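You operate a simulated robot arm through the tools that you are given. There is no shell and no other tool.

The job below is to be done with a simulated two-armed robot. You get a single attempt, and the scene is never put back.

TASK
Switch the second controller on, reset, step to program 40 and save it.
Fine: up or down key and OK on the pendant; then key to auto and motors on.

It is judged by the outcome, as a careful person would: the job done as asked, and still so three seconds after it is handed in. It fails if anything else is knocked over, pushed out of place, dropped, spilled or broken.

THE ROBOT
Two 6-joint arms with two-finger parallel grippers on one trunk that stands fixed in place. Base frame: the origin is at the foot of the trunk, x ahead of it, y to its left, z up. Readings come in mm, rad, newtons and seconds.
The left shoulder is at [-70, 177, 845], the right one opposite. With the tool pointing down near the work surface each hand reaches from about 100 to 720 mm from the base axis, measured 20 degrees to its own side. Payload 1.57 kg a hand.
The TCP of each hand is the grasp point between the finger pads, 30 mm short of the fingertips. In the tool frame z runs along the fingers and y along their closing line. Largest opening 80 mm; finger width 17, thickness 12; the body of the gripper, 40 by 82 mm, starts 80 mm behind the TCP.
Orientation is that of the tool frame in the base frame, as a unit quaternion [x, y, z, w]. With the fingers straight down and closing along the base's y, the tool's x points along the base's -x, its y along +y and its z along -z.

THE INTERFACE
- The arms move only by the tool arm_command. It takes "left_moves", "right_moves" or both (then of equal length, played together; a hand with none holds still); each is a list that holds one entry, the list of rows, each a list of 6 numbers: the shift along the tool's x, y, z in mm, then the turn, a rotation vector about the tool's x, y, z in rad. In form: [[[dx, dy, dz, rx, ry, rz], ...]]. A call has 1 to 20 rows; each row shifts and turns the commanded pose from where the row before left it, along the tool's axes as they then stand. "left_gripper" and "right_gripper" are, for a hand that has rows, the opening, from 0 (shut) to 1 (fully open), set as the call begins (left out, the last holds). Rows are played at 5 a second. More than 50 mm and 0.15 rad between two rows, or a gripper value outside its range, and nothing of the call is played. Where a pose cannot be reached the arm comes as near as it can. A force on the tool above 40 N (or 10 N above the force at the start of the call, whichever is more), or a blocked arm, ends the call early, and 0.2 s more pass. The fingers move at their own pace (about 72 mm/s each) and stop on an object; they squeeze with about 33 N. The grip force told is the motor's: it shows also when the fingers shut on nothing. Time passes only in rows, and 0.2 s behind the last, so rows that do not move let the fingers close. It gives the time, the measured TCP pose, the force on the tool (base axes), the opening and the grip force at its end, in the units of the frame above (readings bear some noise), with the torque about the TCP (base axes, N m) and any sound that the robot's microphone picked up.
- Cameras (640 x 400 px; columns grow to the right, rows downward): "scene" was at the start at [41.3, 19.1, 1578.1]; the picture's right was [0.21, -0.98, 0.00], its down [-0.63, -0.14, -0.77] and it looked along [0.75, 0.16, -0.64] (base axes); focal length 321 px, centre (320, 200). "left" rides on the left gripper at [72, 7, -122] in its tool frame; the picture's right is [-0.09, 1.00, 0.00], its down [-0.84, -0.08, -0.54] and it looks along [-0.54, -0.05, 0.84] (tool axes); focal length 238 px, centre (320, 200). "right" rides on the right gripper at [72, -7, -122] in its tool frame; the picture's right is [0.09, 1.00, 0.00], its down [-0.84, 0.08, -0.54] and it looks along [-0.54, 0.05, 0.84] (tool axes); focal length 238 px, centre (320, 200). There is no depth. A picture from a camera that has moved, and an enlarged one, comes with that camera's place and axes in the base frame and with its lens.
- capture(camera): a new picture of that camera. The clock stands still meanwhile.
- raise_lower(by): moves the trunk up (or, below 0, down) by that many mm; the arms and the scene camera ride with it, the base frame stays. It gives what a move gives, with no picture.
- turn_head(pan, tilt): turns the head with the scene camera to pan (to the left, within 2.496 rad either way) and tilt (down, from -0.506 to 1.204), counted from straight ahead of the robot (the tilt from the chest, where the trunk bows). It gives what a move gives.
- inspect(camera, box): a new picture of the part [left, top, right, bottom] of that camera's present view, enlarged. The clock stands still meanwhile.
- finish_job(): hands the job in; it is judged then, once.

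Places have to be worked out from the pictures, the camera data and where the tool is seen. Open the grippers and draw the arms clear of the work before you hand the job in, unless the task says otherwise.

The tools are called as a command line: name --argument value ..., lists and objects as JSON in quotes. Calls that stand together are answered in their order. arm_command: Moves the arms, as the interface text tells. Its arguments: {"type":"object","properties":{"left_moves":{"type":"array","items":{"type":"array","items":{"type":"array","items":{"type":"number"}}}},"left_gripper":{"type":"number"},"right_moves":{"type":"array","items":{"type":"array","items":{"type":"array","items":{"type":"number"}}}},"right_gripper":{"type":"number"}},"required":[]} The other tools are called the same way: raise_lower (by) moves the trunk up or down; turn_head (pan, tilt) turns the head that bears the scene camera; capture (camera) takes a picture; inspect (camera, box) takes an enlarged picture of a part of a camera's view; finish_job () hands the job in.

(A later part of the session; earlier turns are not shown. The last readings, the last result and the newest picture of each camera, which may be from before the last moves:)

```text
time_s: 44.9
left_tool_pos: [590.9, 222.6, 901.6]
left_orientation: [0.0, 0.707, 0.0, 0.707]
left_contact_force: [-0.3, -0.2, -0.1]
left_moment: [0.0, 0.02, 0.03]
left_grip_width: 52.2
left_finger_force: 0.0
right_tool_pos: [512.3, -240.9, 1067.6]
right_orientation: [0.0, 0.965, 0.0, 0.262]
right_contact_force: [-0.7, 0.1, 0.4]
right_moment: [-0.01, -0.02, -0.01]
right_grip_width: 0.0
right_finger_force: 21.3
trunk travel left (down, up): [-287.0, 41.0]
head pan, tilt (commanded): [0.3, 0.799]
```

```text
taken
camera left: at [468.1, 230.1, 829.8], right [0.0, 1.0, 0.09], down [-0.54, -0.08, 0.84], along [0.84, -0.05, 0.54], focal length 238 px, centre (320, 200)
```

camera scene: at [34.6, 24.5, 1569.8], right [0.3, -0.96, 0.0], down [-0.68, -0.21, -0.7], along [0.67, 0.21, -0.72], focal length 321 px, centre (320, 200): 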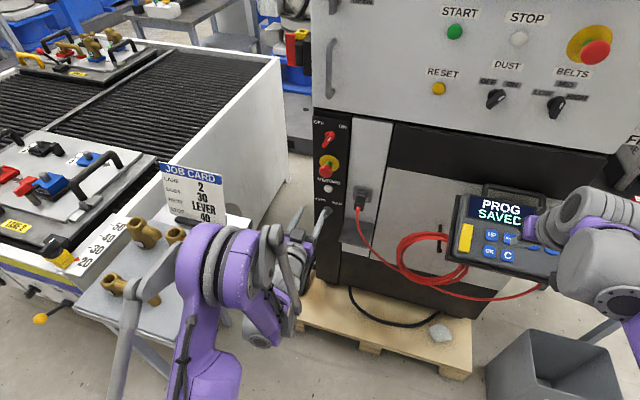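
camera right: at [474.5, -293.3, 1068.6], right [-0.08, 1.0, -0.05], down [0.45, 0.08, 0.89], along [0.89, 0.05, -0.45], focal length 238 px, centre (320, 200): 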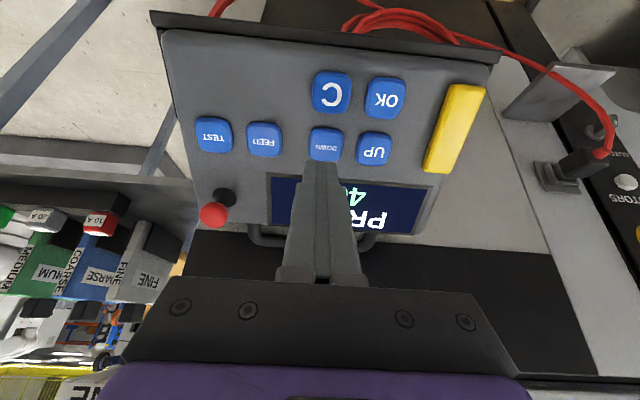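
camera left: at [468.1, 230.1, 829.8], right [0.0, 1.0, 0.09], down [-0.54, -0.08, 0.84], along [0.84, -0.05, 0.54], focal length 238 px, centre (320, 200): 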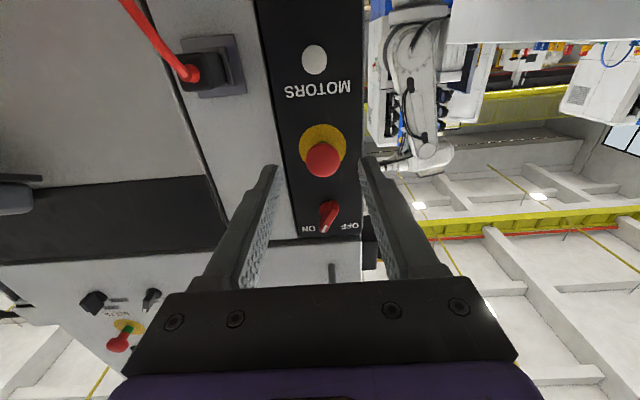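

MOTORS button is at about [770,222,840]; the key is lower, near z≈725. I lower another 130 mm to see the key.

arm_command --left_moves '[[[45, 0, 0, 0, 0, 0], [45, 0, 0, 0, 0, 0], [40, 0, 0, 0, 0, 0], [0, 0, 0, 0, 0, 0]]]'

capture --camera "scene"

capture --camera "left"

inspect --camera "left" --box '[220, 0, 400, 150]'

```text
time_s: 45.9
left_tool_pos: [624.4, 228.0, 787.7]
left_orientation: [0.001, 0.707, -0.001, 0.707]
left_contact_force: [0.2, 1.2, 0.3]
left_moment: [-0.02, 0.0, 0.01]
left_grip_width: 52.0
left_finger_force: 0.0
left hand out of reach, approached as far as the arm can: row 2, 3
right_tool_pos: [511.2, -240.8, 1069.3]
right_orientation: [0.0, 0.965, 0.0, 0.263]
right_contact_force: [1.3, -0.4, -0.3]
right_moment: [-0.01, 0.03, -0.01]
right_grip_width: 0.1
right_finger_force: 21.5
trunk travel left (down, up): [-287.0, 41.0]
head pan, tilt (commanded): [0.3, 0.799]
```

```text
taken
camera scene: at [34.7, 24.6, 1569.8], right [0.3, -0.96, 0.0], down [-0.68, -0.21, -0.7], along [0.67, 0.21, -0.72], focal length 321 px, centre (320, 200)
```

scene: 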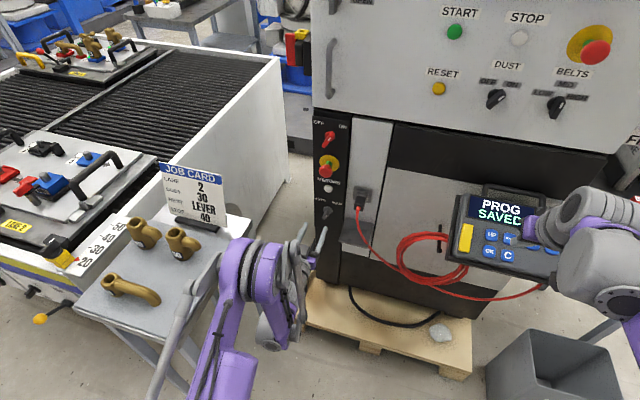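

```text
taken
camera left: at [501.3, 233.4, 716.4], right [0.0, 1.0, 0.09], down [-0.54, -0.08, 0.84], along [0.84, -0.05, 0.54], focal length 238 px, centre (320, 200)
```

left: 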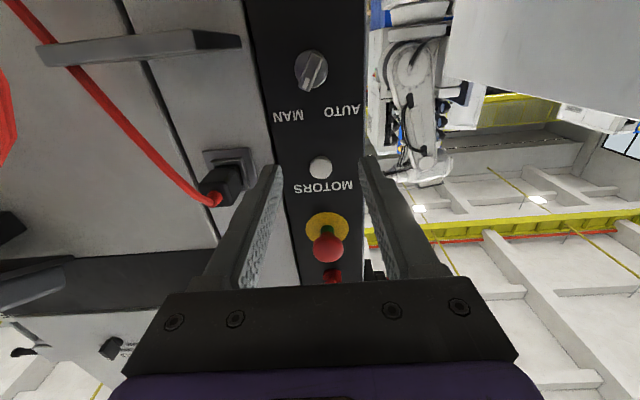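

```text
2.67 times, centred on (310, 75) of left
camera zoom: at [501.3, 233.4, 716.4], right [0.0, 1.0, 0.09], down [-0.54, -0.08, 0.84], along [0.84, -0.05, 0.54], focal length 636 px, centre (347, 533)
```

zoom: 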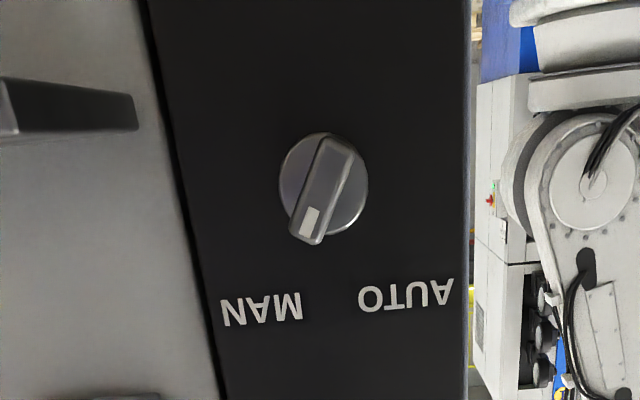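

The key's knob is at about [775,222.7,735] with its mark 28° or so toward MAN; the left arm ran to the edge of its reach there. I'll park the right hand back and up, raise the left hand 90 mm, and then lower the trunk instead.

arm_command --right_moves '[[[6.5, 0, -44.4, 0, 0, 0], [6.5, 0, -44.4, 0, 0, 0], [6.5, 0, -44.4, 0, 0, 0], [6.5, 0, -44.4, 0, 0, 0], [0, 0, 0, 0, 0, 0]]]' --left_moves '[[[-45, 0, 0, 0, 0, 0], [-45, 0, 0, 0, 0, 0], [0, 0, 0, 0, 0, 0], [0, 0, 0, 0, 0, 0], [0, 0, 0, 0, 0, 0]]]'

capture --camera "scene"

```text
time_s: 47.1
left_tool_pos: [628.6, 226.3, 878.2]
left_orientation: [0.0, 0.707, 0.0, 0.707]
left_contact_force: [-0.1, -0.5, -0.3]
left_moment: [0.0, 0.0, 0.0]
left_grip_width: 52.2
left_finger_force: 0.1
right_tool_pos: [399.0, -240.4, 1208.8]
right_orientation: [0.0, 0.965, 0.0, 0.261]
right_contact_force: [0.1, 0.2, -0.5]
right_moment: [0.0, 0.02, 0.0]
right_grip_width: 0.2
right_finger_force: 21.4
trunk travel left (down, up): [-287.0, 41.0]
head pan, tilt (commanded): [0.3, 0.799]
```

```text
taken
camera scene: at [36.1, 24.8, 1569.7], right [0.3, -0.96, 0.0], down [-0.69, -0.21, -0.7], along [0.67, 0.21, -0.72], focal length 321 px, centre (320, 200)
```

scene: 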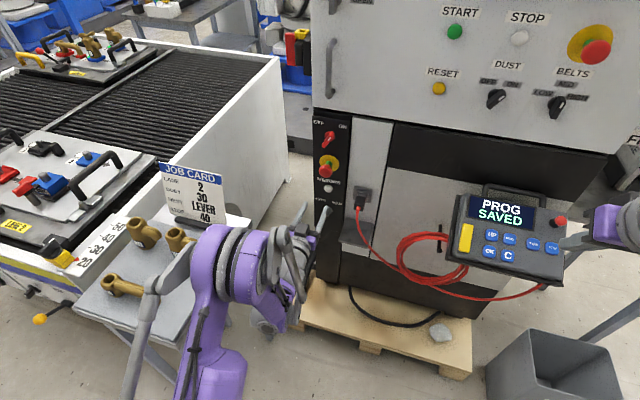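

Pendant still shows PROG SAVED, all clear. The commanded left pose is now [628.6,226.3,878]; I lower the trunk 140 mm so the hand comes to key height.

raise_lower --by -140

capture --camera "scene"

capture --camera "left"

inspect --camera "left" --box '[230, 50, 410, 185]'

```text
time_s: 48.7
left_tool_pos: [626.5, 226.9, 737.7]
left_orientation: [0.0, 0.707, -0.001, 0.707]
left_contact_force: [-0.7, -0.4, -0.6]
left_moment: [0.01, 0.03, -0.02]
left_grip_width: 51.9
left_finger_force: 0.0
right_tool_pos: [397.7, -238.8, 1069.3]
right_orientation: [0.001, 0.965, -0.001, 0.262]
right_contact_force: [0.6, 0.3, 0.2]
right_moment: [0.01, 0.01, -0.02]
right_grip_width: 0.0
right_finger_force: 21.1
trunk travel left (down, up): [-147.0, 181.0]
head pan, tilt (commanded): [0.3, 0.799]
```

```text
taken
camera scene: at [44.8, 24.8, 1428.3], right [0.3, -0.96, 0.0], down [-0.68, -0.21, -0.7], along [0.67, 0.21, -0.72], focal length 321 px, centre (320, 200)
```

scene: 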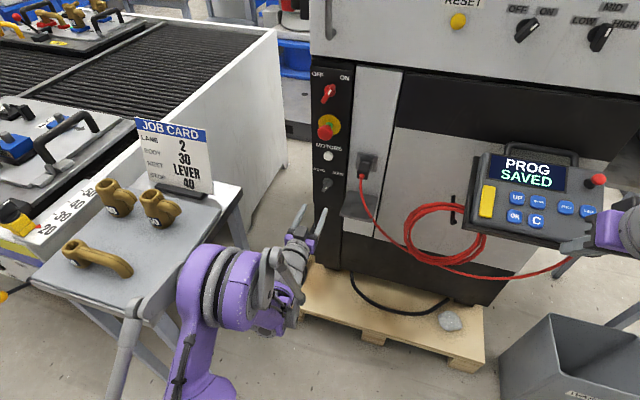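

```text
taken
camera left: at [503.6, 232.6, 666.0], right [0.0, 1.0, 0.09], down [-0.54, -0.08, 0.84], along [0.84, -0.05, 0.54], focal length 238 px, centre (320, 200)
```

left: 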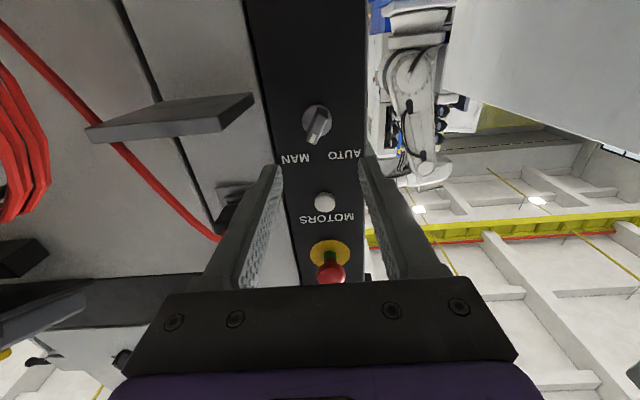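

```text
2.96 times, centred on (320, 118) of left
camera zoom: at [503.6, 232.6, 666.0], right [0.0, 1.0, 0.09], down [-0.54, -0.08, 0.84], along [0.84, -0.05, 0.54], focal length 706 px, centre (320, 444)
```

zoom: 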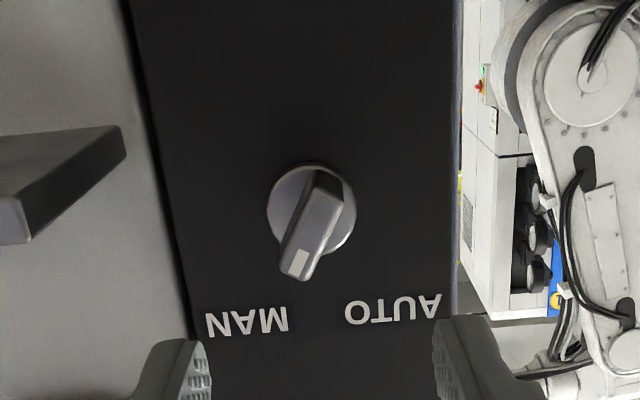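

The key knob is at about y≈223, z≈735 with its handle ~28° toward MAN. I centre on it, turn the hand +0.5 rad to match and come 38 mm closer.

arm_command --left_moves '[[[2.5, -3.9, 10, 0, 0, 0], [0, 0, 10, 0, 0, 0.125], [0, 0, 10, 0, 0, 0.125], [0, 0, 8, 0, 0, 0.125], [0, 0, 0, 0, 0, 0.125], [0, 0, 0, 0, 0, 0]]]'

capture --camera "left"

inspect --camera "left" --box '[250, 80, 400, 200]'

```text
time_s: 50.1
left_tool_pos: [663.1, 238.3, 735.5]
left_orientation: [0.18, 0.687, 0.168, 0.684]
left_contact_force: [-0.2, -1.1, 0.1]
left_moment: [-0.02, -0.01, 0.0]
left_grip_width: 51.9
left_finger_force: 0.1
left hand out of reach, approached as far as the arm can: row 4, 5
right_tool_pos: [397.6, -238.4, 1068.2]
right_orientation: [0.0, 0.965, -0.001, 0.262]
right_contact_force: [-0.2, -0.1, 0.4]
right_moment: [0.02, 0.0, 0.01]
right_grip_width: 0.0
right_finger_force: 21.3
trunk travel left (down, up): [-147.0, 181.0]
head pan, tilt (commanded): [0.3, 0.799]
```

```text
taken
camera left: at [540.2, 280.8, 676.5], right [0.02, 0.83, 0.56], down [-0.54, -0.46, 0.7], along [0.84, -0.32, 0.44], focal length 238 px, centre (320, 200)
```

left: 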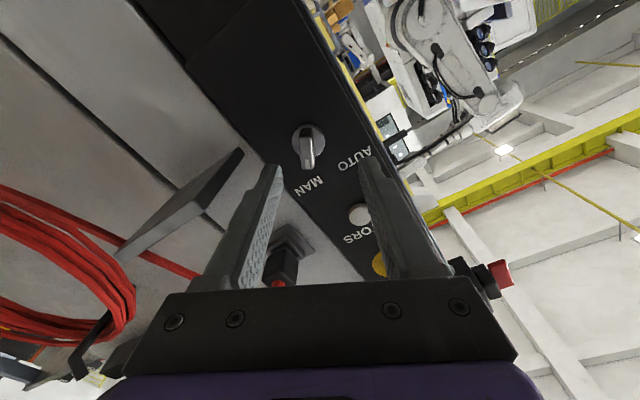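

```text
3.33 times, centred on (325, 140) of left
camera zoom: at [540.2, 280.8, 676.5], right [0.02, 0.83, 0.56], down [-0.54, -0.46, 0.7], along [0.84, -0.32, 0.44], focal length 794 px, centre (303, 400)
```

zoom: 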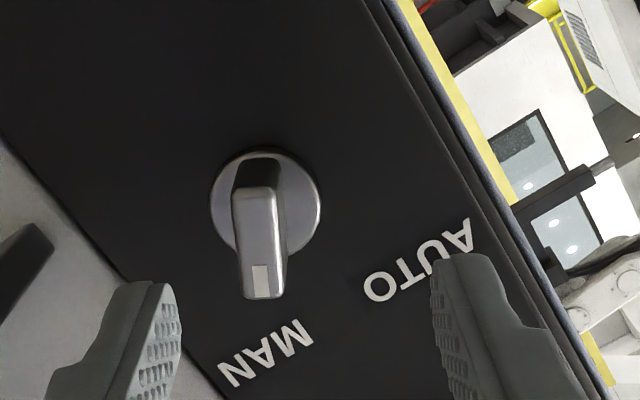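

The arm hits a limit again here (wrist bend), so the hand drifted to y≈238. The main switch worked when the hand was ~200 mm above the shoulder, so I back off, raise the hand ~145 mm, and will then lower the trunk its remaining 147 mm.

arm_command --left_moves '[[[0, 0, -25, 0, 0, 0], [-44.7, 18.2, 0, 0, 0, 0], [-44.7, 18.2, 0, 0, 0, 0], [-44.7, 18.2, 0, 0, 0, 0], [0, 0, 0, 0, 0, 0]]]'

capture --camera "scene"

capture --camera "left"

```text
time_s: 51.3
left_tool_pos: [635.6, 235.6, 880.2]
left_orientation: [0.178, 0.687, 0.17, 0.684]
left_contact_force: [-0.5, -0.2, 0.4]
left_moment: [0.0, 0.01, 0.03]
left_grip_width: 52.0
left_finger_force: 0.1
left hand out of reach, approached as far as the arm can: row 2, 4
right_tool_pos: [398.0, -239.6, 1068.7]
right_orientation: [0.0, 0.965, 0.0, 0.262]
right_contact_force: [0.7, 0.6, -0.6]
right_moment: [-0.01, 0.01, -0.01]
right_grip_width: 0.1
right_finger_force: 21.4
trunk travel left (down, up): [-147.0, 181.0]
head pan, tilt (commanded): [0.3, 0.799]
```

```text
taken
camera scene: at [45.2, 25.0, 1428.2], right [0.3, -0.96, 0.0], down [-0.69, -0.21, -0.7], along [0.67, 0.21, -0.72], focal length 321 px, centre (320, 200)
```

scene: 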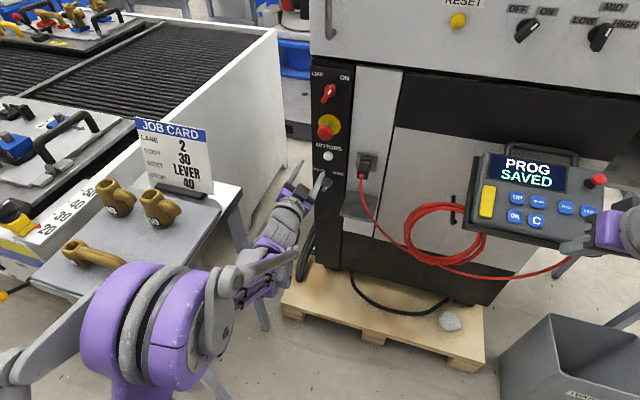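

```text
taken
camera left: at [514.1, 278.3, 820.4], right [0.01, 0.83, 0.56], down [-0.54, -0.46, 0.7], along [0.84, -0.31, 0.45], focal length 238 px, centre (320, 200)
```

left: 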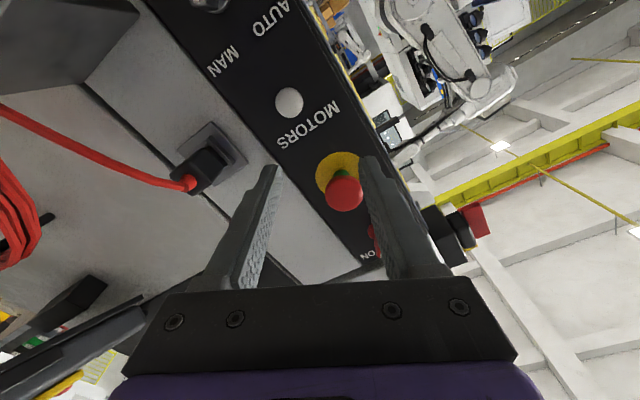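

The arm still reports a limit with this wrist roll, although the same relative pose worked before. I unwind the roll to level here in free space to see if the arm returns to a normal configuration.

arm_command --left_moves '[[[0, 0, -5, 0, 0, -0.125], [0, 0, -5, 0, 0, -0.125], [0, 0, -5, 0, 0, -0.125], [0, 0, -5, 0, 0, -0.125], [0, 0, 0, 0, 0, 0]]]'

arm_command --left_moves '[[[0, -6, 0, 0, 0, 0], [0, -6, 0, 0, 0, 0], [0, 0, 0, 0, 0, 0]]]'

capture --camera "scene"

```text
time_s: 52.5
left_tool_pos: [614.8, 238.5, 879.5]
left_orientation: [-0.001, 0.707, 0.0, 0.707]
left_contact_force: [0.8, -0.3, 0.1]
left_moment: [-0.01, 0.04, 0.01]
left_grip_width: 52.2
left_finger_force: 0.1
right_tool_pos: [397.4, -238.6, 1067.9]
right_orientation: [0.0, 0.965, -0.001, 0.262]
right_contact_force: [-0.1, 0.3, -1.3]
right_moment: [-0.01, 0.0, 0.02]
right_grip_width: 0.0
right_finger_force: 21.6
trunk travel left (down, up): [-147.0, 181.0]
head pan, tilt (commanded): [0.3, 0.799]
```

```text
time_s: 53.3
left_tool_pos: [615.8, 226.1, 879.3]
left_orientation: [0.001, 0.707, -0.001, 0.707]
left_contact_force: [-0.8, 0.0, 0.1]
left_moment: [-0.01, 0.04, -0.03]
left_grip_width: 51.9
left_finger_force: 0.1
right_tool_pos: [397.4, -239.8, 1070.0]
right_orientation: [0.0, 0.965, -0.001, 0.262]
right_contact_force: [0.5, 0.7, -0.5]
right_moment: [-0.03, 0.0, -0.02]
right_grip_width: 0.0
right_finger_force: 20.9
trunk travel left (down, up): [-147.0, 181.0]
head pan, tilt (commanded): [0.3, 0.799]
```

```text
taken
camera scene: at [44.8, 24.9, 1428.3], right [0.3, -0.96, 0.0], down [-0.68, -0.21, -0.7], along [0.67, 0.21, -0.72], focal length 321 px, centre (320, 200)
```

scene: 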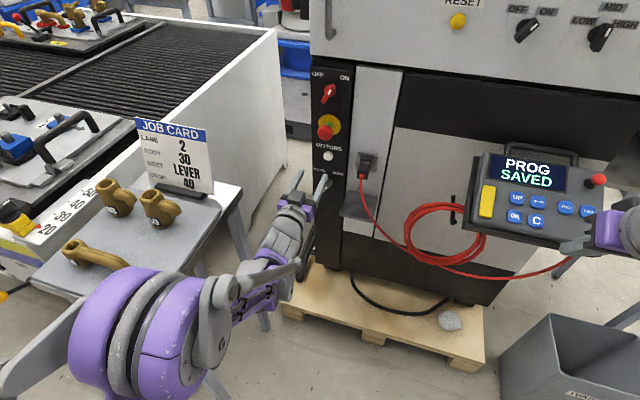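

The arm is back in a normal configuration with the hand at [616,226,879]. The elbow is on the robot's side of the table's front edge, so I lower the trunk the remaining 145 mm.

raise_lower --by -145

capture --camera "scene"

inspect --camera "left" --box '[230, 50, 410, 185]'

```text
time_s: 55.0
left_tool_pos: [616.2, 225.8, 734.3]
left_orientation: [0.0, 0.707, 0.0, 0.707]
left_contact_force: [0.2, -0.4, 0.4]
left_moment: [-0.04, -0.02, -0.02]
left_grip_width: 51.9
left_finger_force: 0.0
right_tool_pos: [397.4, -240.2, 923.8]
right_orientation: [0.0, 0.965, 0.0, 0.262]
right_contact_force: [-0.5, 0.6, 0.3]
right_moment: [-0.01, 0.02, 0.02]
right_grip_width: 0.0
right_finger_force: 21.6
trunk travel left (down, up): [-2.0, 326.0]
head pan, tilt (commanded): [0.3, 0.799]
```

```text
taken
camera scene: at [86.0, 24.9, 1280.0], right [0.3, -0.96, 0.0], down [-0.68, -0.21, -0.7], along [0.67, 0.21, -0.72], focal length 321 px, centre (320, 200)
```

scene: 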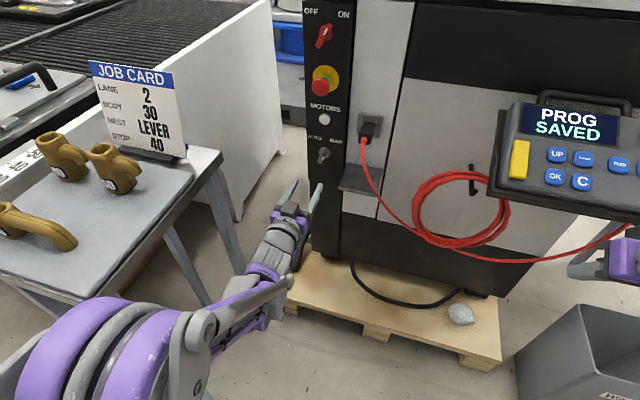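

```text
2.96 times, centred on (320, 118) of left
camera zoom: at [492.8, 232.6, 662.9], right [0.0, 1.0, 0.09], down [-0.54, -0.08, 0.84], along [0.84, -0.05, 0.54], focal length 706 px, centre (320, 444)
```

zoom: 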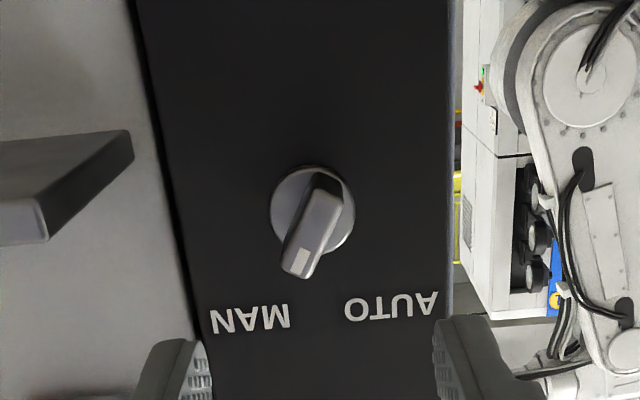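

The hand is level with the key at [616,226,734] and no limit is reported. I shift 2.6 mm right, turn +0.5 rad to match the handle and come to x≈656.

arm_command --left_moves '[[[0, -2.6, 8, 0, 0, 0], [0, 0, 8, 0, 0, 0.125], [0, 0, 8, 0, 0, 0.125], [0, 0, 8, 0, 0, 0.125], [0, 0, 8, 0, 0, 0.125], [0, 0, 0, 0, 0, 0]]]'

inspect --camera "left" --box '[250, 60, 400, 180]'

```text
time_s: 56.5
left_tool_pos: [652.4, 245.7, 736.1]
left_orientation: [0.181, 0.687, 0.168, 0.684]
left_contact_force: [-0.6, 0.0, -0.6]
left_moment: [0.01, 0.01, -0.01]
left_grip_width: 51.7
left_finger_force: 0.0
left hand out of reach, approached as far as the arm can: row 4, 5
right_tool_pos: [397.5, -238.9, 924.9]
right_orientation: [0.001, 0.965, -0.001, 0.263]
right_contact_force: [-0.7, -0.6, 1.1]
right_moment: [-0.01, -0.01, -0.04]
right_grip_width: 0.0
right_finger_force: 21.3
trunk travel left (down, up): [-2.0, 326.0]
head pan, tilt (commanded): [0.3, 0.799]
```

```text
3.33 times, centred on (325, 120) of left
camera zoom: at [530.4, 287.5, 676.6], right [0.02, 0.83, 0.56], down [-0.54, -0.46, 0.7], along [0.84, -0.31, 0.44], focal length 794 px, centre (303, 467)
```

zoom: 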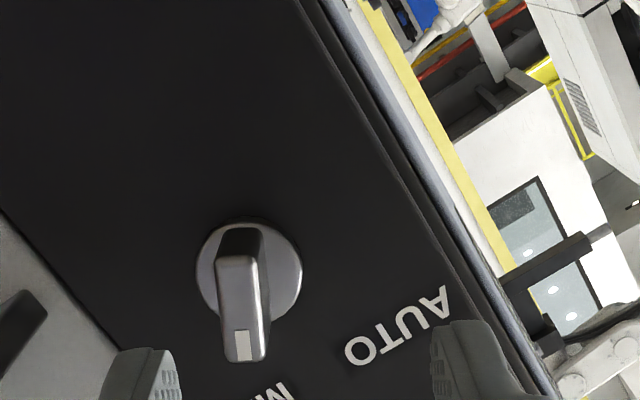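

Rolling past about +0.3 rad is blocked in this arm posture, but up to +0.25 is fine; the grip need not be fully aligned since closing will nudge the handle the right way. I roll back to ~+0.28, square up, and recentre on the knob.

arm_command --left_moves '[[[0, 0, 0, -0.019, 0, -0.11], [0, 0, 0, 0, 0, -0.11], [-2.4, -10.8, 0, 0, 0, 0], [-2.4, -10.8, 0, 0, 0, 0], [0, 0, 0, 0, 0, 0]]]'

capture --camera "left"

inspect --camera "left" --box '[250, 60, 400, 180]'

```text
time_s: 57.6
left_tool_pos: [651.2, 230.8, 734.1]
left_orientation: [0.094, 0.699, 0.101, 0.702]
left_contact_force: [0.0, 1.0, 0.9]
left_moment: [0.01, 0.02, -0.02]
left_grip_width: 51.9
left_finger_force: 0.0
left hand out of reach, approached as far as the arm can: row 4
right_tool_pos: [398.4, -238.7, 923.2]
right_orientation: [0.0, 0.965, -0.001, 0.262]
right_contact_force: [0.2, -0.3, 0.0]
right_moment: [0.0, 0.0, -0.03]
right_grip_width: 0.1
right_finger_force: 21.6
trunk travel left (down, up): [-2.0, 326.0]
head pan, tilt (commanded): [0.3, 0.799]
```

```text
taken
camera left: at [529.4, 256.1, 667.0], right [-0.01, 0.93, 0.36], down [-0.54, -0.31, 0.78], along [0.84, -0.19, 0.51], focal length 238 px, centre (320, 200)
```

left: 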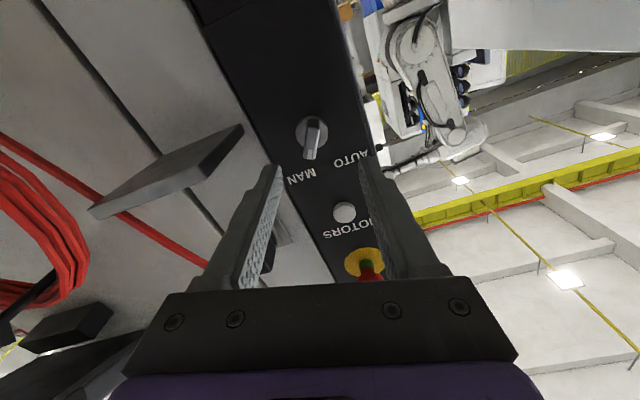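

```text
3.33 times, centred on (325, 120) of left
camera zoom: at [529.4, 256.1, 667.0], right [-0.01, 0.93, 0.36], down [-0.54, -0.31, 0.78], along [0.84, -0.19, 0.51], focal length 794 px, centre (303, 467)
```

zoom: 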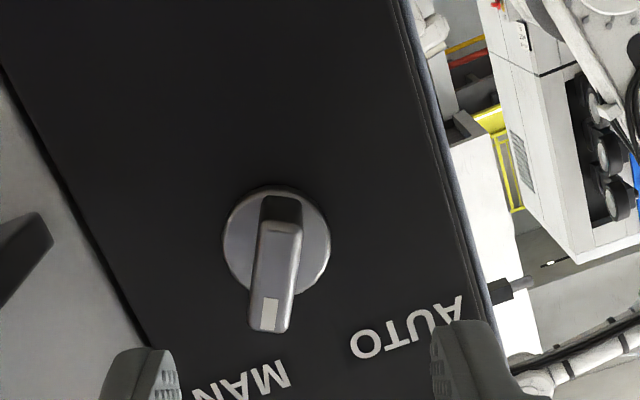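

Still limited (y stops at 231). Instead I'll use nearly level fingers: closing them on the tilted handle will itself swing it toward upright, and negative roll for AUTO is on the free side. I roll back to about +0.1 and recentre at y≈223.

arm_command --left_moves '[[[0, 0, 0, 0.01, 0, -0.09], [0, 0, 0, 0, 0, -0.09], [0, -4, 0, 0, 0, 0], [0, -3.8, 0, 0, 0, 0], [0, 0, 0, 0, 0, 0]]]'

inspect --camera "left" --box '[250, 60, 400, 180]'

capture --camera "scene"

```text
time_s: 58.9
left_tool_pos: [652.1, 222.2, 734.0]
left_orientation: [0.033, 0.704, 0.037, 0.708]
left_contact_force: [-1.0, 0.5, -0.1]
left_moment: [0.01, 0.01, 0.06]
left_grip_width: 52.2
left_finger_force: 0.0
right_tool_pos: [396.8, -240.1, 923.5]
right_orientation: [0.0, 0.965, 0.0, 0.262]
right_contact_force: [-0.2, 0.8, 0.1]
right_moment: [-0.02, 0.01, -0.01]
right_grip_width: 0.0
right_finger_force: 20.9
trunk travel left (down, up): [-2.0, 326.0]
head pan, tilt (commanded): [0.3, 0.799]
```

```text
3.33 times, centred on (325, 120) of left
camera zoom: at [530.4, 235.3, 662.3], right [-0.01, 0.98, 0.19], down [-0.55, -0.16, 0.82], along [0.84, -0.1, 0.54], focal length 794 px, centre (303, 467)
```

zoom: 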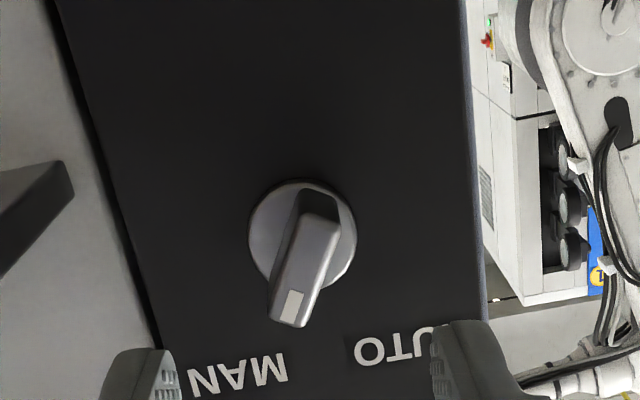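

```text
taken
camera scene: at [86.1, 24.8, 1280.0], right [0.3, -0.96, 0.0], down [-0.68, -0.21, -0.7], along [0.67, 0.21, -0.72], focal length 321 px, centre (320, 200)
```

scene: 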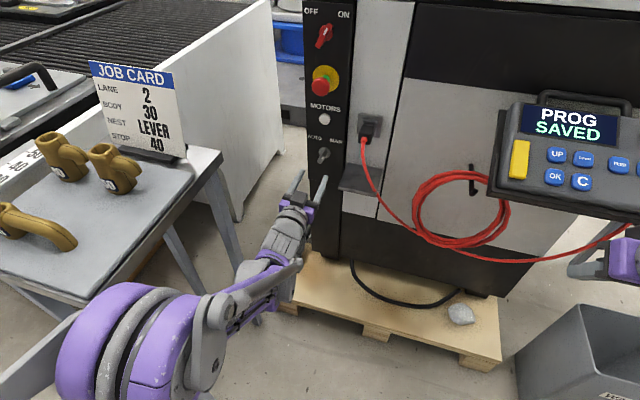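

The hand is centred at [652,222,734] with roll ≈0.1 and no limit. I advance 62 mm toward the key knob, then check the depth.

arm_command --left_moves '[[[0, 0, 22, 0, 0, 0], [0, 0, 20, 0, 0, 0], [0, 0, 20, 0, 0, 0], [0, 0, 0, 0, 0, 0]]]'

inspect --camera "left" --box '[250, 90, 400, 210]'

inspect --camera "scene" --box '[260, 90, 380, 220]'

```text
time_s: 59.9
left_tool_pos: [712.1, 223.4, 733.3]
left_orientation: [0.033, 0.704, 0.037, 0.708]
left_contact_force: [-0.4, 0.2, 0.5]
left_moment: [0.0, 0.02, -0.01]
left_grip_width: 51.9
left_finger_force: 0.1
right_tool_pos: [398.8, -238.9, 923.3]
right_orientation: [0.0, 0.965, 0.0, 0.261]
right_contact_force: [-0.1, 0.8, -0.6]
right_moment: [-0.01, 0.02, -0.01]
right_grip_width: 0.1
right_finger_force: 22.3
trunk travel left (down, up): [-2.0, 326.0]
head pan, tilt (commanded): [0.3, 0.799]
```

```text
3.33 times, centred on (325, 150) of left
camera zoom: at [590.7, 235.6, 661.6], right [-0.01, 0.98, 0.19], down [-0.55, -0.16, 0.82], along [0.84, -0.1, 0.54], focal length 794 px, centre (303, 367)
```

zoom: 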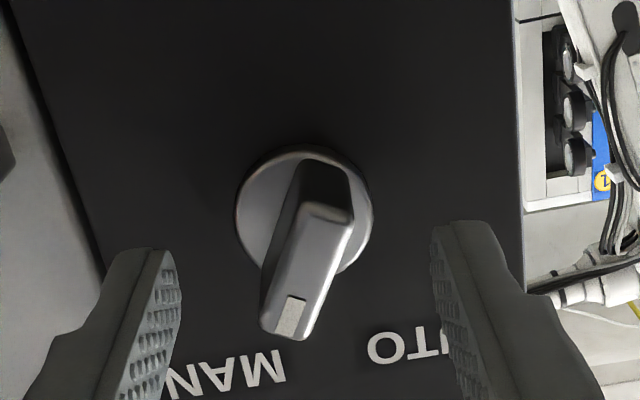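

```text
3.08 times, centred on (320, 155) of scene
camera zoom: at [86.2, 24.8, 1280.0], right [0.3, -0.96, 0.0], down [-0.68, -0.21, -0.7], along [0.67, 0.21, -0.72], focal length 988 px, centre (320, 338)
```

zoom: 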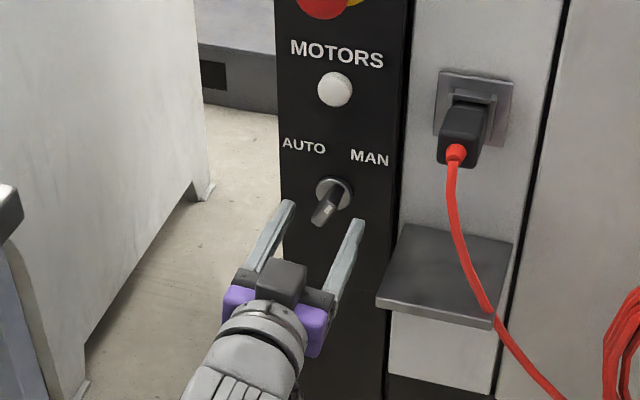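

The key handle's front is at about x≈748 and is centred between the fingers within 1 mm. I advance 16 mm and close.

arm_command --left_moves '[[[0, 0, 10, 0, 0, 0], [0, 0, 6, 0, 0, 0], [0, 0, 0, 0, 0, 0]]]'

arm_command --left_moves '[[[0, 0, 0, 0, 0, 0], [0, 0, 0, 0, 0, 0], [0, 0, 0, 0, 0, 0], [0, 0, 0, 0, 0, 0]]]' --left_gripper 0.0

inspect --camera "left" --box '[250, 90, 400, 210]'

```text
time_s: 60.6
left_tool_pos: [730.5, 223.4, 733.9]
left_orientation: [0.033, 0.704, 0.038, 0.708]
left_contact_force: [0.2, -0.3, -0.3]
left_moment: [0.0, -0.01, 0.0]
left_grip_width: 52.0
left_finger_force: 0.0
right_tool_pos: [398.2, -239.6, 924.1]
right_orientation: [0.0, 0.965, 0.0, 0.262]
right_contact_force: [-0.7, -0.7, -1.0]
right_moment: [0.03, -0.05, 0.01]
right_grip_width: 0.2
right_finger_force: 21.6
trunk travel left (down, up): [-2.0, 326.0]
head pan, tilt (commanded): [0.3, 0.799]
```

```text
time_s: 61.6
left_tool_pos: [730.7, 222.5, 732.1]
left_orientation: [0.032, 0.704, 0.039, 0.708]
left_contact_force: [-0.1, 1.7, -2.0]
left_moment: [0.0, 0.17, -0.55]
left_grip_width: 12.4
left_finger_force: 30.1
right_tool_pos: [397.5, -238.7, 924.0]
right_orientation: [0.0, 0.965, 0.0, 0.263]
right_contact_force: [-0.2, -0.3, -0.4]
right_moment: [-0.03, 0.0, 0.0]
right_grip_width: 0.0
right_finger_force: 21.3
trunk travel left (down, up): [-2.0, 326.0]
head pan, tilt (commanded): [0.3, 0.799]
```

```text
3.33 times, centred on (325, 150) of left
camera zoom: at [608.0, 235.8, 661.3], right [-0.01, 0.98, 0.19], down [-0.55, -0.16, 0.82], along [0.84, -0.1, 0.54], focal length 794 px, centre (303, 367)
```

zoom: 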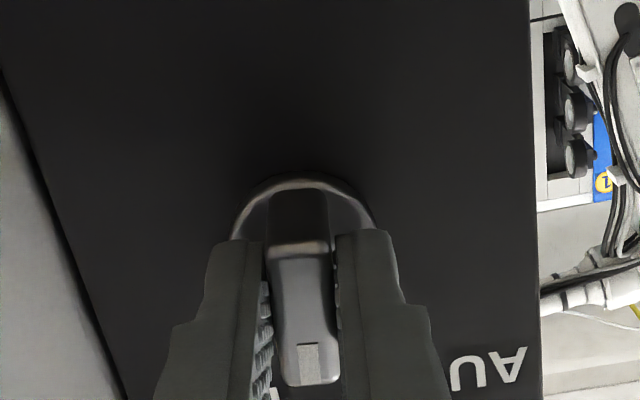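

Closing has swung the handle upright into the grip (12.4 mm). I now roll counter-clockwise toward AUTO in steps.

arm_command --left_moves '[[[0, 0, 0, 0, 0, -0.1], [0, 0, 0, 0, 0, -0.1], [0, 0, 0, 0, 0, -0.1], [0, 0, 0, 0, 0, -0.1], [0, 0, 0, 0, 0, 0]]]'

inspect --camera "left" --box '[240, 80, 420, 220]'

inspect --camera "scene" --box '[260, 60, 380, 220]'

```text
time_s: 62.9
left_tool_pos: [731.4, 223.1, 735.2]
left_orientation: [-0.108, 0.697, -0.105, 0.701]
left_contact_force: [-12.0, -8.8, -18.7]
left_moment: [0.0, 0.26, -0.84]
left_grip_width: 12.4
left_finger_force: 29.1
right_tool_pos: [398.4, -238.2, 923.4]
right_orientation: [0.0, 0.965, 0.0, 0.262]
right_contact_force: [0.2, 0.4, 0.5]
right_moment: [0.0, -0.01, -0.02]
right_grip_width: 0.0
right_finger_force: 21.1
trunk travel left (down, up): [-2.0, 326.0]
head pan, tilt (commanded): [0.3, 0.799]
```

```text
2.86 times, centred on (330, 150) of left
camera zoom: at [608.9, 206.7, 662.8], right [-0.01, 0.98, -0.21], down [-0.55, 0.17, 0.82], along [0.84, 0.12, 0.53], focal length 681 px, centre (291, 343)
```

zoom: 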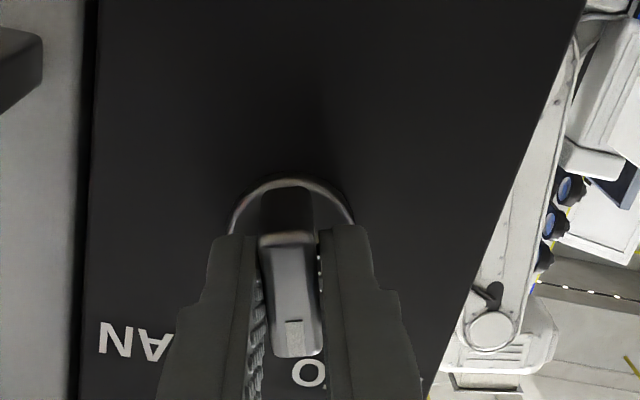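

```text
2.50 times, centred on (320, 140) of scene
camera zoom: at [86.9, 24.7, 1279.9], right [0.3, -0.96, 0.0], down [-0.69, -0.21, -0.7], along [0.67, 0.21, -0.72], focal length 803 px, centre (320, 350)
```

zoom: 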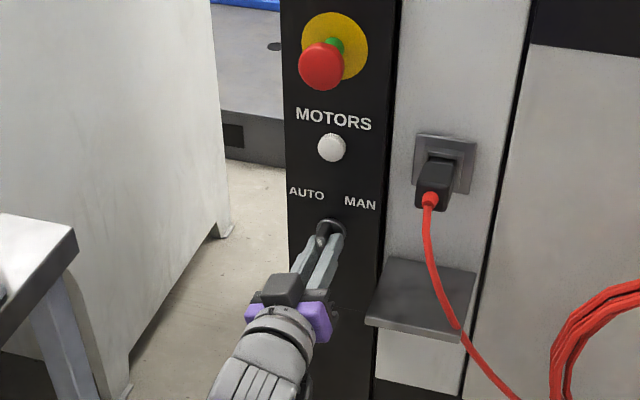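

The key has turned past centre. I ease off the pressing force slightly and roll the rest of the way to AUTO.

arm_command --left_moves '[[[1, 0, -0.5, 0, 0, -0.1], [0, 0, 0, 0, 0, -0.1], [0, 0, 0, 0, 0, 0]]]'

inspect --camera "left" --box '[240, 80, 420, 220]'

inspect --camera "scene" --box '[260, 60, 380, 220]'

```text
time_s: 63.6
left_tool_pos: [732.5, 222.6, 734.2]
left_orientation: [-0.178, 0.682, -0.174, 0.688]
left_contact_force: [14.2, -2.9, 1.8]
left_moment: [0.02, 0.02, -0.41]
left_grip_width: 12.6
left_finger_force: 29.6
right_tool_pos: [399.0, -239.7, 923.1]
right_orientation: [0.0, 0.965, 0.0, 0.261]
right_contact_force: [0.1, -0.3, -0.4]
right_moment: [0.0, 0.0, -0.01]
right_grip_width: 0.0
right_finger_force: 21.1
trunk travel left (down, up): [-2.0, 326.0]
head pan, tilt (commanded): [0.3, 0.799]
```

```text
2.86 times, centred on (330, 150) of left
camera zoom: at [609.2, 192.9, 667.0], right [0.0, 0.92, -0.4], down [-0.55, 0.33, 0.77], along [0.84, 0.22, 0.5], focal length 681 px, centre (291, 343)
```

zoom: 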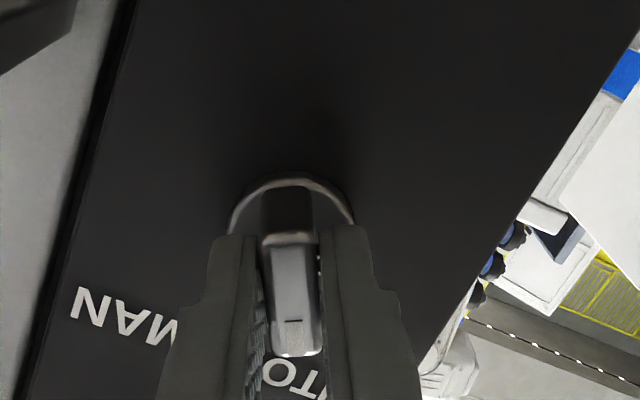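

```text
2.50 times, centred on (320, 140) of scene
camera zoom: at [87.3, 24.5, 1279.9], right [0.3, -0.96, 0.0], down [-0.69, -0.21, -0.7], along [0.67, 0.21, -0.72], focal length 803 px, centre (320, 350)
```

zoom: 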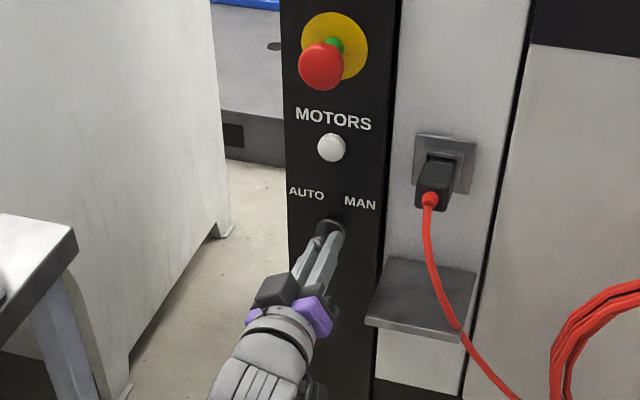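

The hand is now rolled to −0.5 rad, the mirror of the MAN angle. I release the key and back off 90 mm to check it.

arm_command --left_moves '[[[0, 0, 0, 0, 0, 0], [0, 0, 0, 0, 0, 0], [0, 0, 0, 0, 0, 0], [0, 0, -20, 0, 0, 0], [0, 0, -35, 0, 0, 0], [0, 0, -35, 0, 0, 0], [0, 0, 0, 0, 0, 0]]]' --left_gripper 0.65

inspect --camera "left" --box '[230, 50, 410, 190]'

inspect --camera "scene" --box '[260, 60, 380, 220]'

```text
time_s: 65.2
left_tool_pos: [641.4, 223.3, 732.4]
left_orientation: [-0.177, 0.683, -0.173, 0.688]
left_contact_force: [-1.1, -0.2, -0.1]
left_moment: [0.02, -0.02, 0.01]
left_grip_width: 52.2
left_finger_force: 0.0
right_tool_pos: [396.9, -239.5, 924.4]
right_orientation: [0.001, 0.965, 0.0, 0.262]
right_contact_force: [-0.6, 0.4, -0.2]
right_moment: [0.0, 0.0, 0.01]
right_grip_width: 0.0
right_finger_force: 21.2
trunk travel left (down, up): [-2.0, 326.0]
head pan, tilt (commanded): [0.3, 0.799]
```

```text
2.86 times, centred on (320, 120) of left
camera zoom: at [519.0, 193.9, 666.0], right [0.0, 0.92, -0.4], down [-0.55, 0.33, 0.77], along [0.84, 0.22, 0.5], focal length 681 px, centre (320, 429)
```

zoom: 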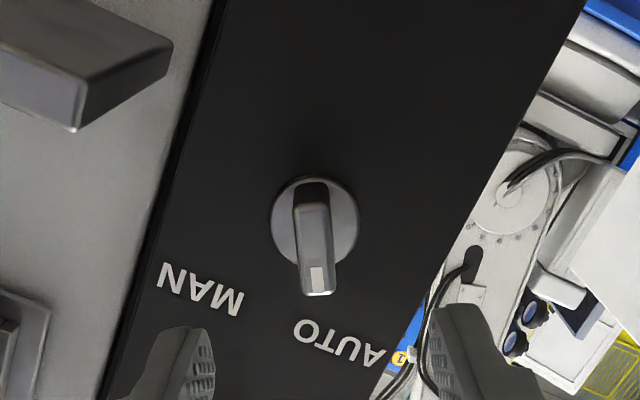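

```text
2.50 times, centred on (320, 140) of scene
camera zoom: at [86.0, 24.9, 1280.0], right [0.3, -0.96, 0.0], down [-0.68, -0.21, -0.7], along [0.67, 0.21, -0.72], focal length 803 px, centre (320, 350)
```

zoom: 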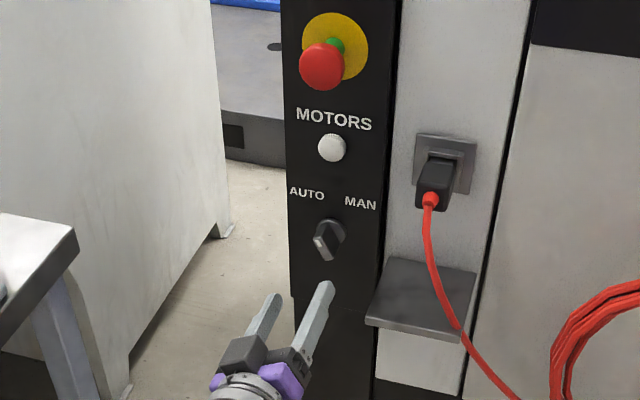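

The key stays at AUTO. I roll the hand level, close the fingers, and rise to the MOTORS button height (z≈840).

arm_command --left_moves '[[[0, 0, 0, 0, 0, 0.126], [0, 0, 0, 0, 0, 0.126], [0, 0, 0, 0, 0, 0.126], [0, 0, 0, 0, 0, 0.126], [-36, 0, 0, 0, 0.006, 0], [-36, 0, 0, 0, 0, 0], [-36, 0, 0, 0, 0, 0], [0, 0, 0, 0, 0, 0]]]' --left_gripper 0.0

capture --camera "left"

inspect --camera "left" --box '[250, 60, 400, 180]'

capture --camera "scene"

```text
time_s: 67.0
left_tool_pos: [639.1, 222.6, 842.6]
left_orientation: [-0.001, 0.707, 0.005, 0.707]
left_contact_force: [-0.1, -0.1, -0.4]
left_moment: [0.03, 0.01, -0.03]
left_grip_width: 0.0
left_finger_force: 21.8
right_tool_pos: [396.9, -240.2, 923.5]
right_orientation: [0.0, 0.965, 0.0, 0.262]
right_contact_force: [-0.4, 0.3, 0.0]
right_moment: [0.0, -0.02, 0.0]
right_grip_width: 0.1
right_finger_force: 21.2
trunk travel left (down, up): [-2.0, 326.0]
head pan, tilt (commanded): [0.3, 0.799]
```

```text
taken
camera left: at [515.9, 229.0, 769.9], right [-0.01, 1.0, 0.1], down [-0.54, -0.08, 0.84], along [0.84, -0.05, 0.54], focal length 238 px, centre (320, 200)
```

left: 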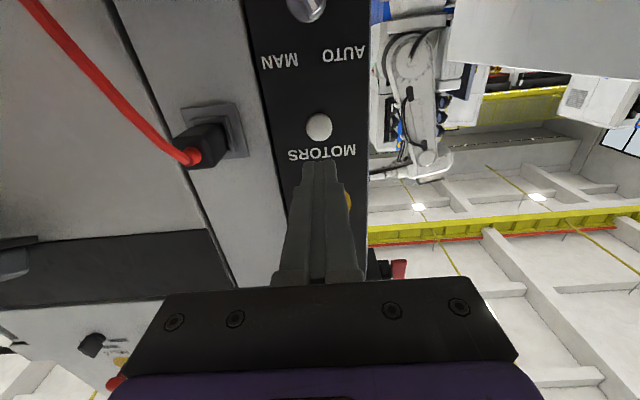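

```text
3.33 times, centred on (325, 120) of left
camera zoom: at [515.9, 229.0, 769.9], right [-0.01, 1.0, 0.1], down [-0.54, -0.08, 0.84], along [0.84, -0.05, 0.54], focal length 794 px, centre (303, 467)
```

zoom: 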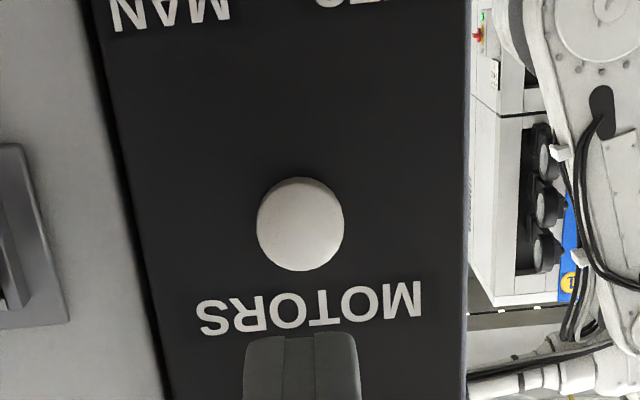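

```text
taken
camera scene: at [86.1, 24.8, 1280.0], right [0.3, -0.96, 0.0], down [-0.68, -0.21, -0.7], along [0.67, 0.21, -0.72], focal length 321 px, centre (320, 200)
```

scene: 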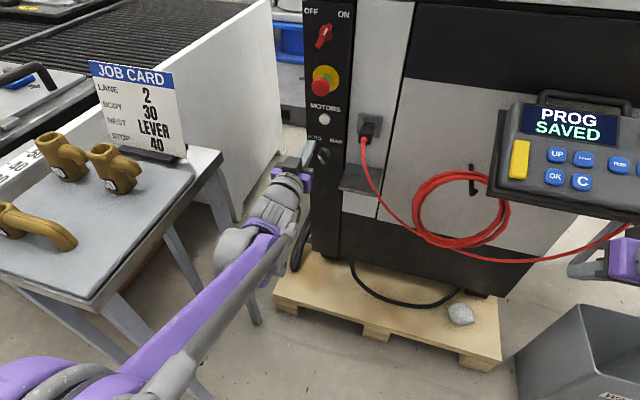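

The MOTORS button is straight ahead, about 3 mm below my axis. I lower 3 mm and advance to tips at about x≈752, then look.

arm_command --left_moves '[[[3, 0, 30, 0, 0, 0], [0, 0, 30, 0, 0, 0], [0, 0, 23, 0, 0, 0], [0, 0, 0, 0, 0, 0]]]'

inspect --camera "left" --box '[250, 90, 400, 210]'

inspect --camera "scene" --box '[260, 60, 380, 200]'

```text
time_s: 68.0
left_tool_pos: [721.1, 221.9, 837.1]
left_orientation: [-0.001, 0.707, 0.004, 0.707]
left_contact_force: [-0.3, -0.4, 0.3]
left_moment: [-0.03, -0.02, -0.01]
left_grip_width: 0.0
left_finger_force: 21.0
right_tool_pos: [396.9, -239.4, 923.9]
right_orientation: [0.001, 0.965, 0.0, 0.262]
right_contact_force: [-0.6, 0.0, 0.5]
right_moment: [-0.02, -0.01, -0.01]
right_grip_width: 0.0
right_finger_force: 21.2
trunk travel left (down, up): [-2.0, 326.0]
head pan, tilt (commanded): [0.3, 0.799]
```

```text
3.33 times, centred on (325, 150) of left
camera zoom: at [598.6, 227.3, 765.2], right [-0.01, 1.0, 0.1], down [-0.54, -0.08, 0.84], along [0.84, -0.05, 0.54], focal length 794 px, centre (303, 367)
```

zoom: 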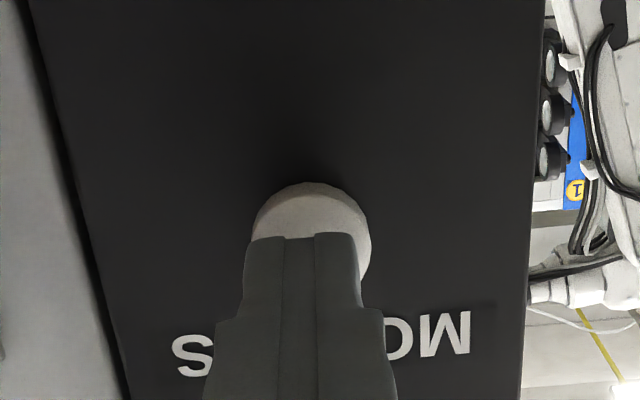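

```text
2.86 times, centred on (320, 130) of scene
camera zoom: at [86.2, 24.9, 1280.0], right [0.3, -0.96, 0.0], down [-0.68, -0.21, -0.7], along [0.67, 0.21, -0.72], focal length 918 px, centre (320, 400)
```

zoom: 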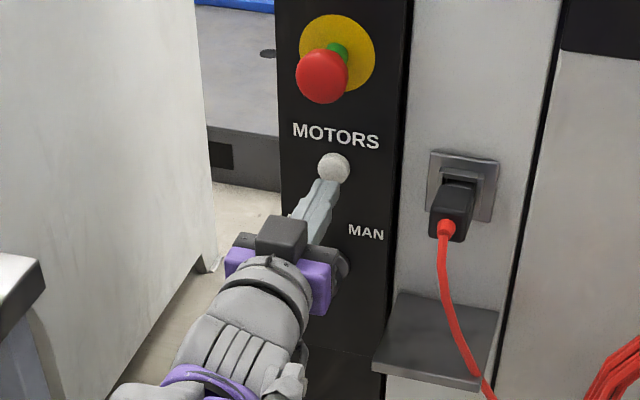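

Aligned vertically; about 2 mm too far right. I shift 2 mm left and press forward in small steps, listening for the click.

arm_command --left_moves '[[[0, 2, 6, 0, 0, 0], [0, 0, 3, 0, 0, 0], [0, 0, 2, 0, 0, 0], [0, 0, 2, 0, 0, 0], [0, 0, 2, 0, 0, 0], [0, 0, 0, 0, 0, 0]]]'

inspect --camera "left" --box '[250, 90, 400, 210]'

```text
time_s: 69.5
left_tool_pos: [737.2, 225.3, 837.7]
left_orientation: [-0.001, 0.707, 0.004, 0.707]
left_contact_force: [-1.3, -0.4, 0.5]
left_moment: [0.02, -0.03, 0.01]
left_grip_width: 0.1
left_finger_force: 21.6
right_tool_pos: [397.8, -239.0, 923.1]
right_orientation: [0.0, 0.965, 0.0, 0.262]
right_contact_force: [-0.3, 0.6, 1.0]
right_moment: [0.01, -0.02, 0.01]
right_grip_width: 0.2
right_finger_force: 21.7
trunk travel left (down, up): [-2.0, 326.0]
head pan, tilt (commanded): [0.3, 0.799]
```

```text
3.33 times, centred on (325, 150) of left
camera zoom: at [614.4, 230.9, 766.2], right [-0.01, 1.0, 0.1], down [-0.54, -0.08, 0.84], along [0.84, -0.05, 0.54], focal length 794 px, centre (303, 367)
```

zoom: 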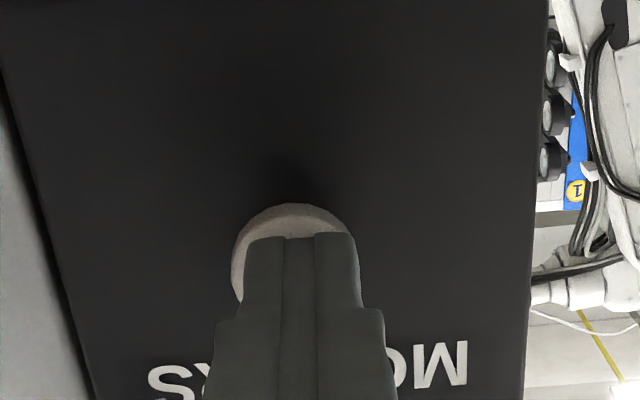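

Barely touching now. I continue in 1.5–2 mm steps.

arm_command --left_moves '[[[0, -1, 2, 0, 0, 0], [0, 0, 2, 0, 0, 0], [0, 0, 0, 0, 0, 0]]]'

inspect --camera "scene" --box '[260, 60, 380, 200]'

```text
time_s: 70.2
left_tool_pos: [741.0, 225.2, 837.9]
left_orientation: [-0.002, 0.708, 0.004, 0.707]
left_contact_force: [-22.4, 1.3, -10.3]
left_moment: [0.03, 0.22, 0.0]
left_grip_width: 0.0
left_finger_force: 20.9
right_tool_pos: [397.3, -239.5, 925.0]
right_orientation: [0.0, 0.965, 0.0, 0.263]
right_contact_force: [0.1, -0.8, -0.3]
right_moment: [-0.02, -0.01, 0.0]
right_grip_width: 0.1
right_finger_force: 21.2
trunk travel left (down, up): [-2.0, 326.0]
head pan, tilt (commanded): [0.3, 0.799]
heard: click
```

```text
2.86 times, centred on (320, 130) of scene
camera zoom: at [84.8, 25.4, 1280.0], right [0.3, -0.96, 0.0], down [-0.68, -0.21, -0.7], along [0.67, 0.21, -0.72], focal length 918 px, centre (320, 400)
```

zoom: 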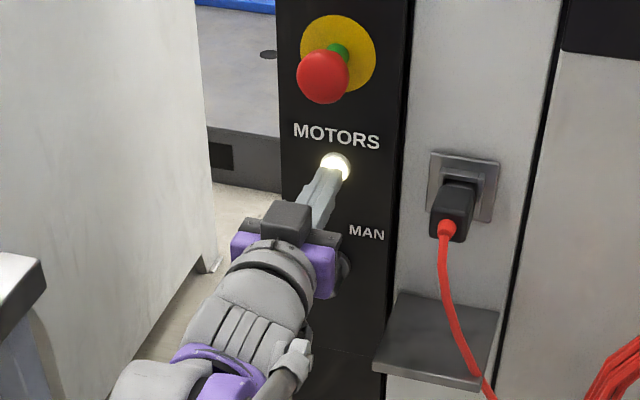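

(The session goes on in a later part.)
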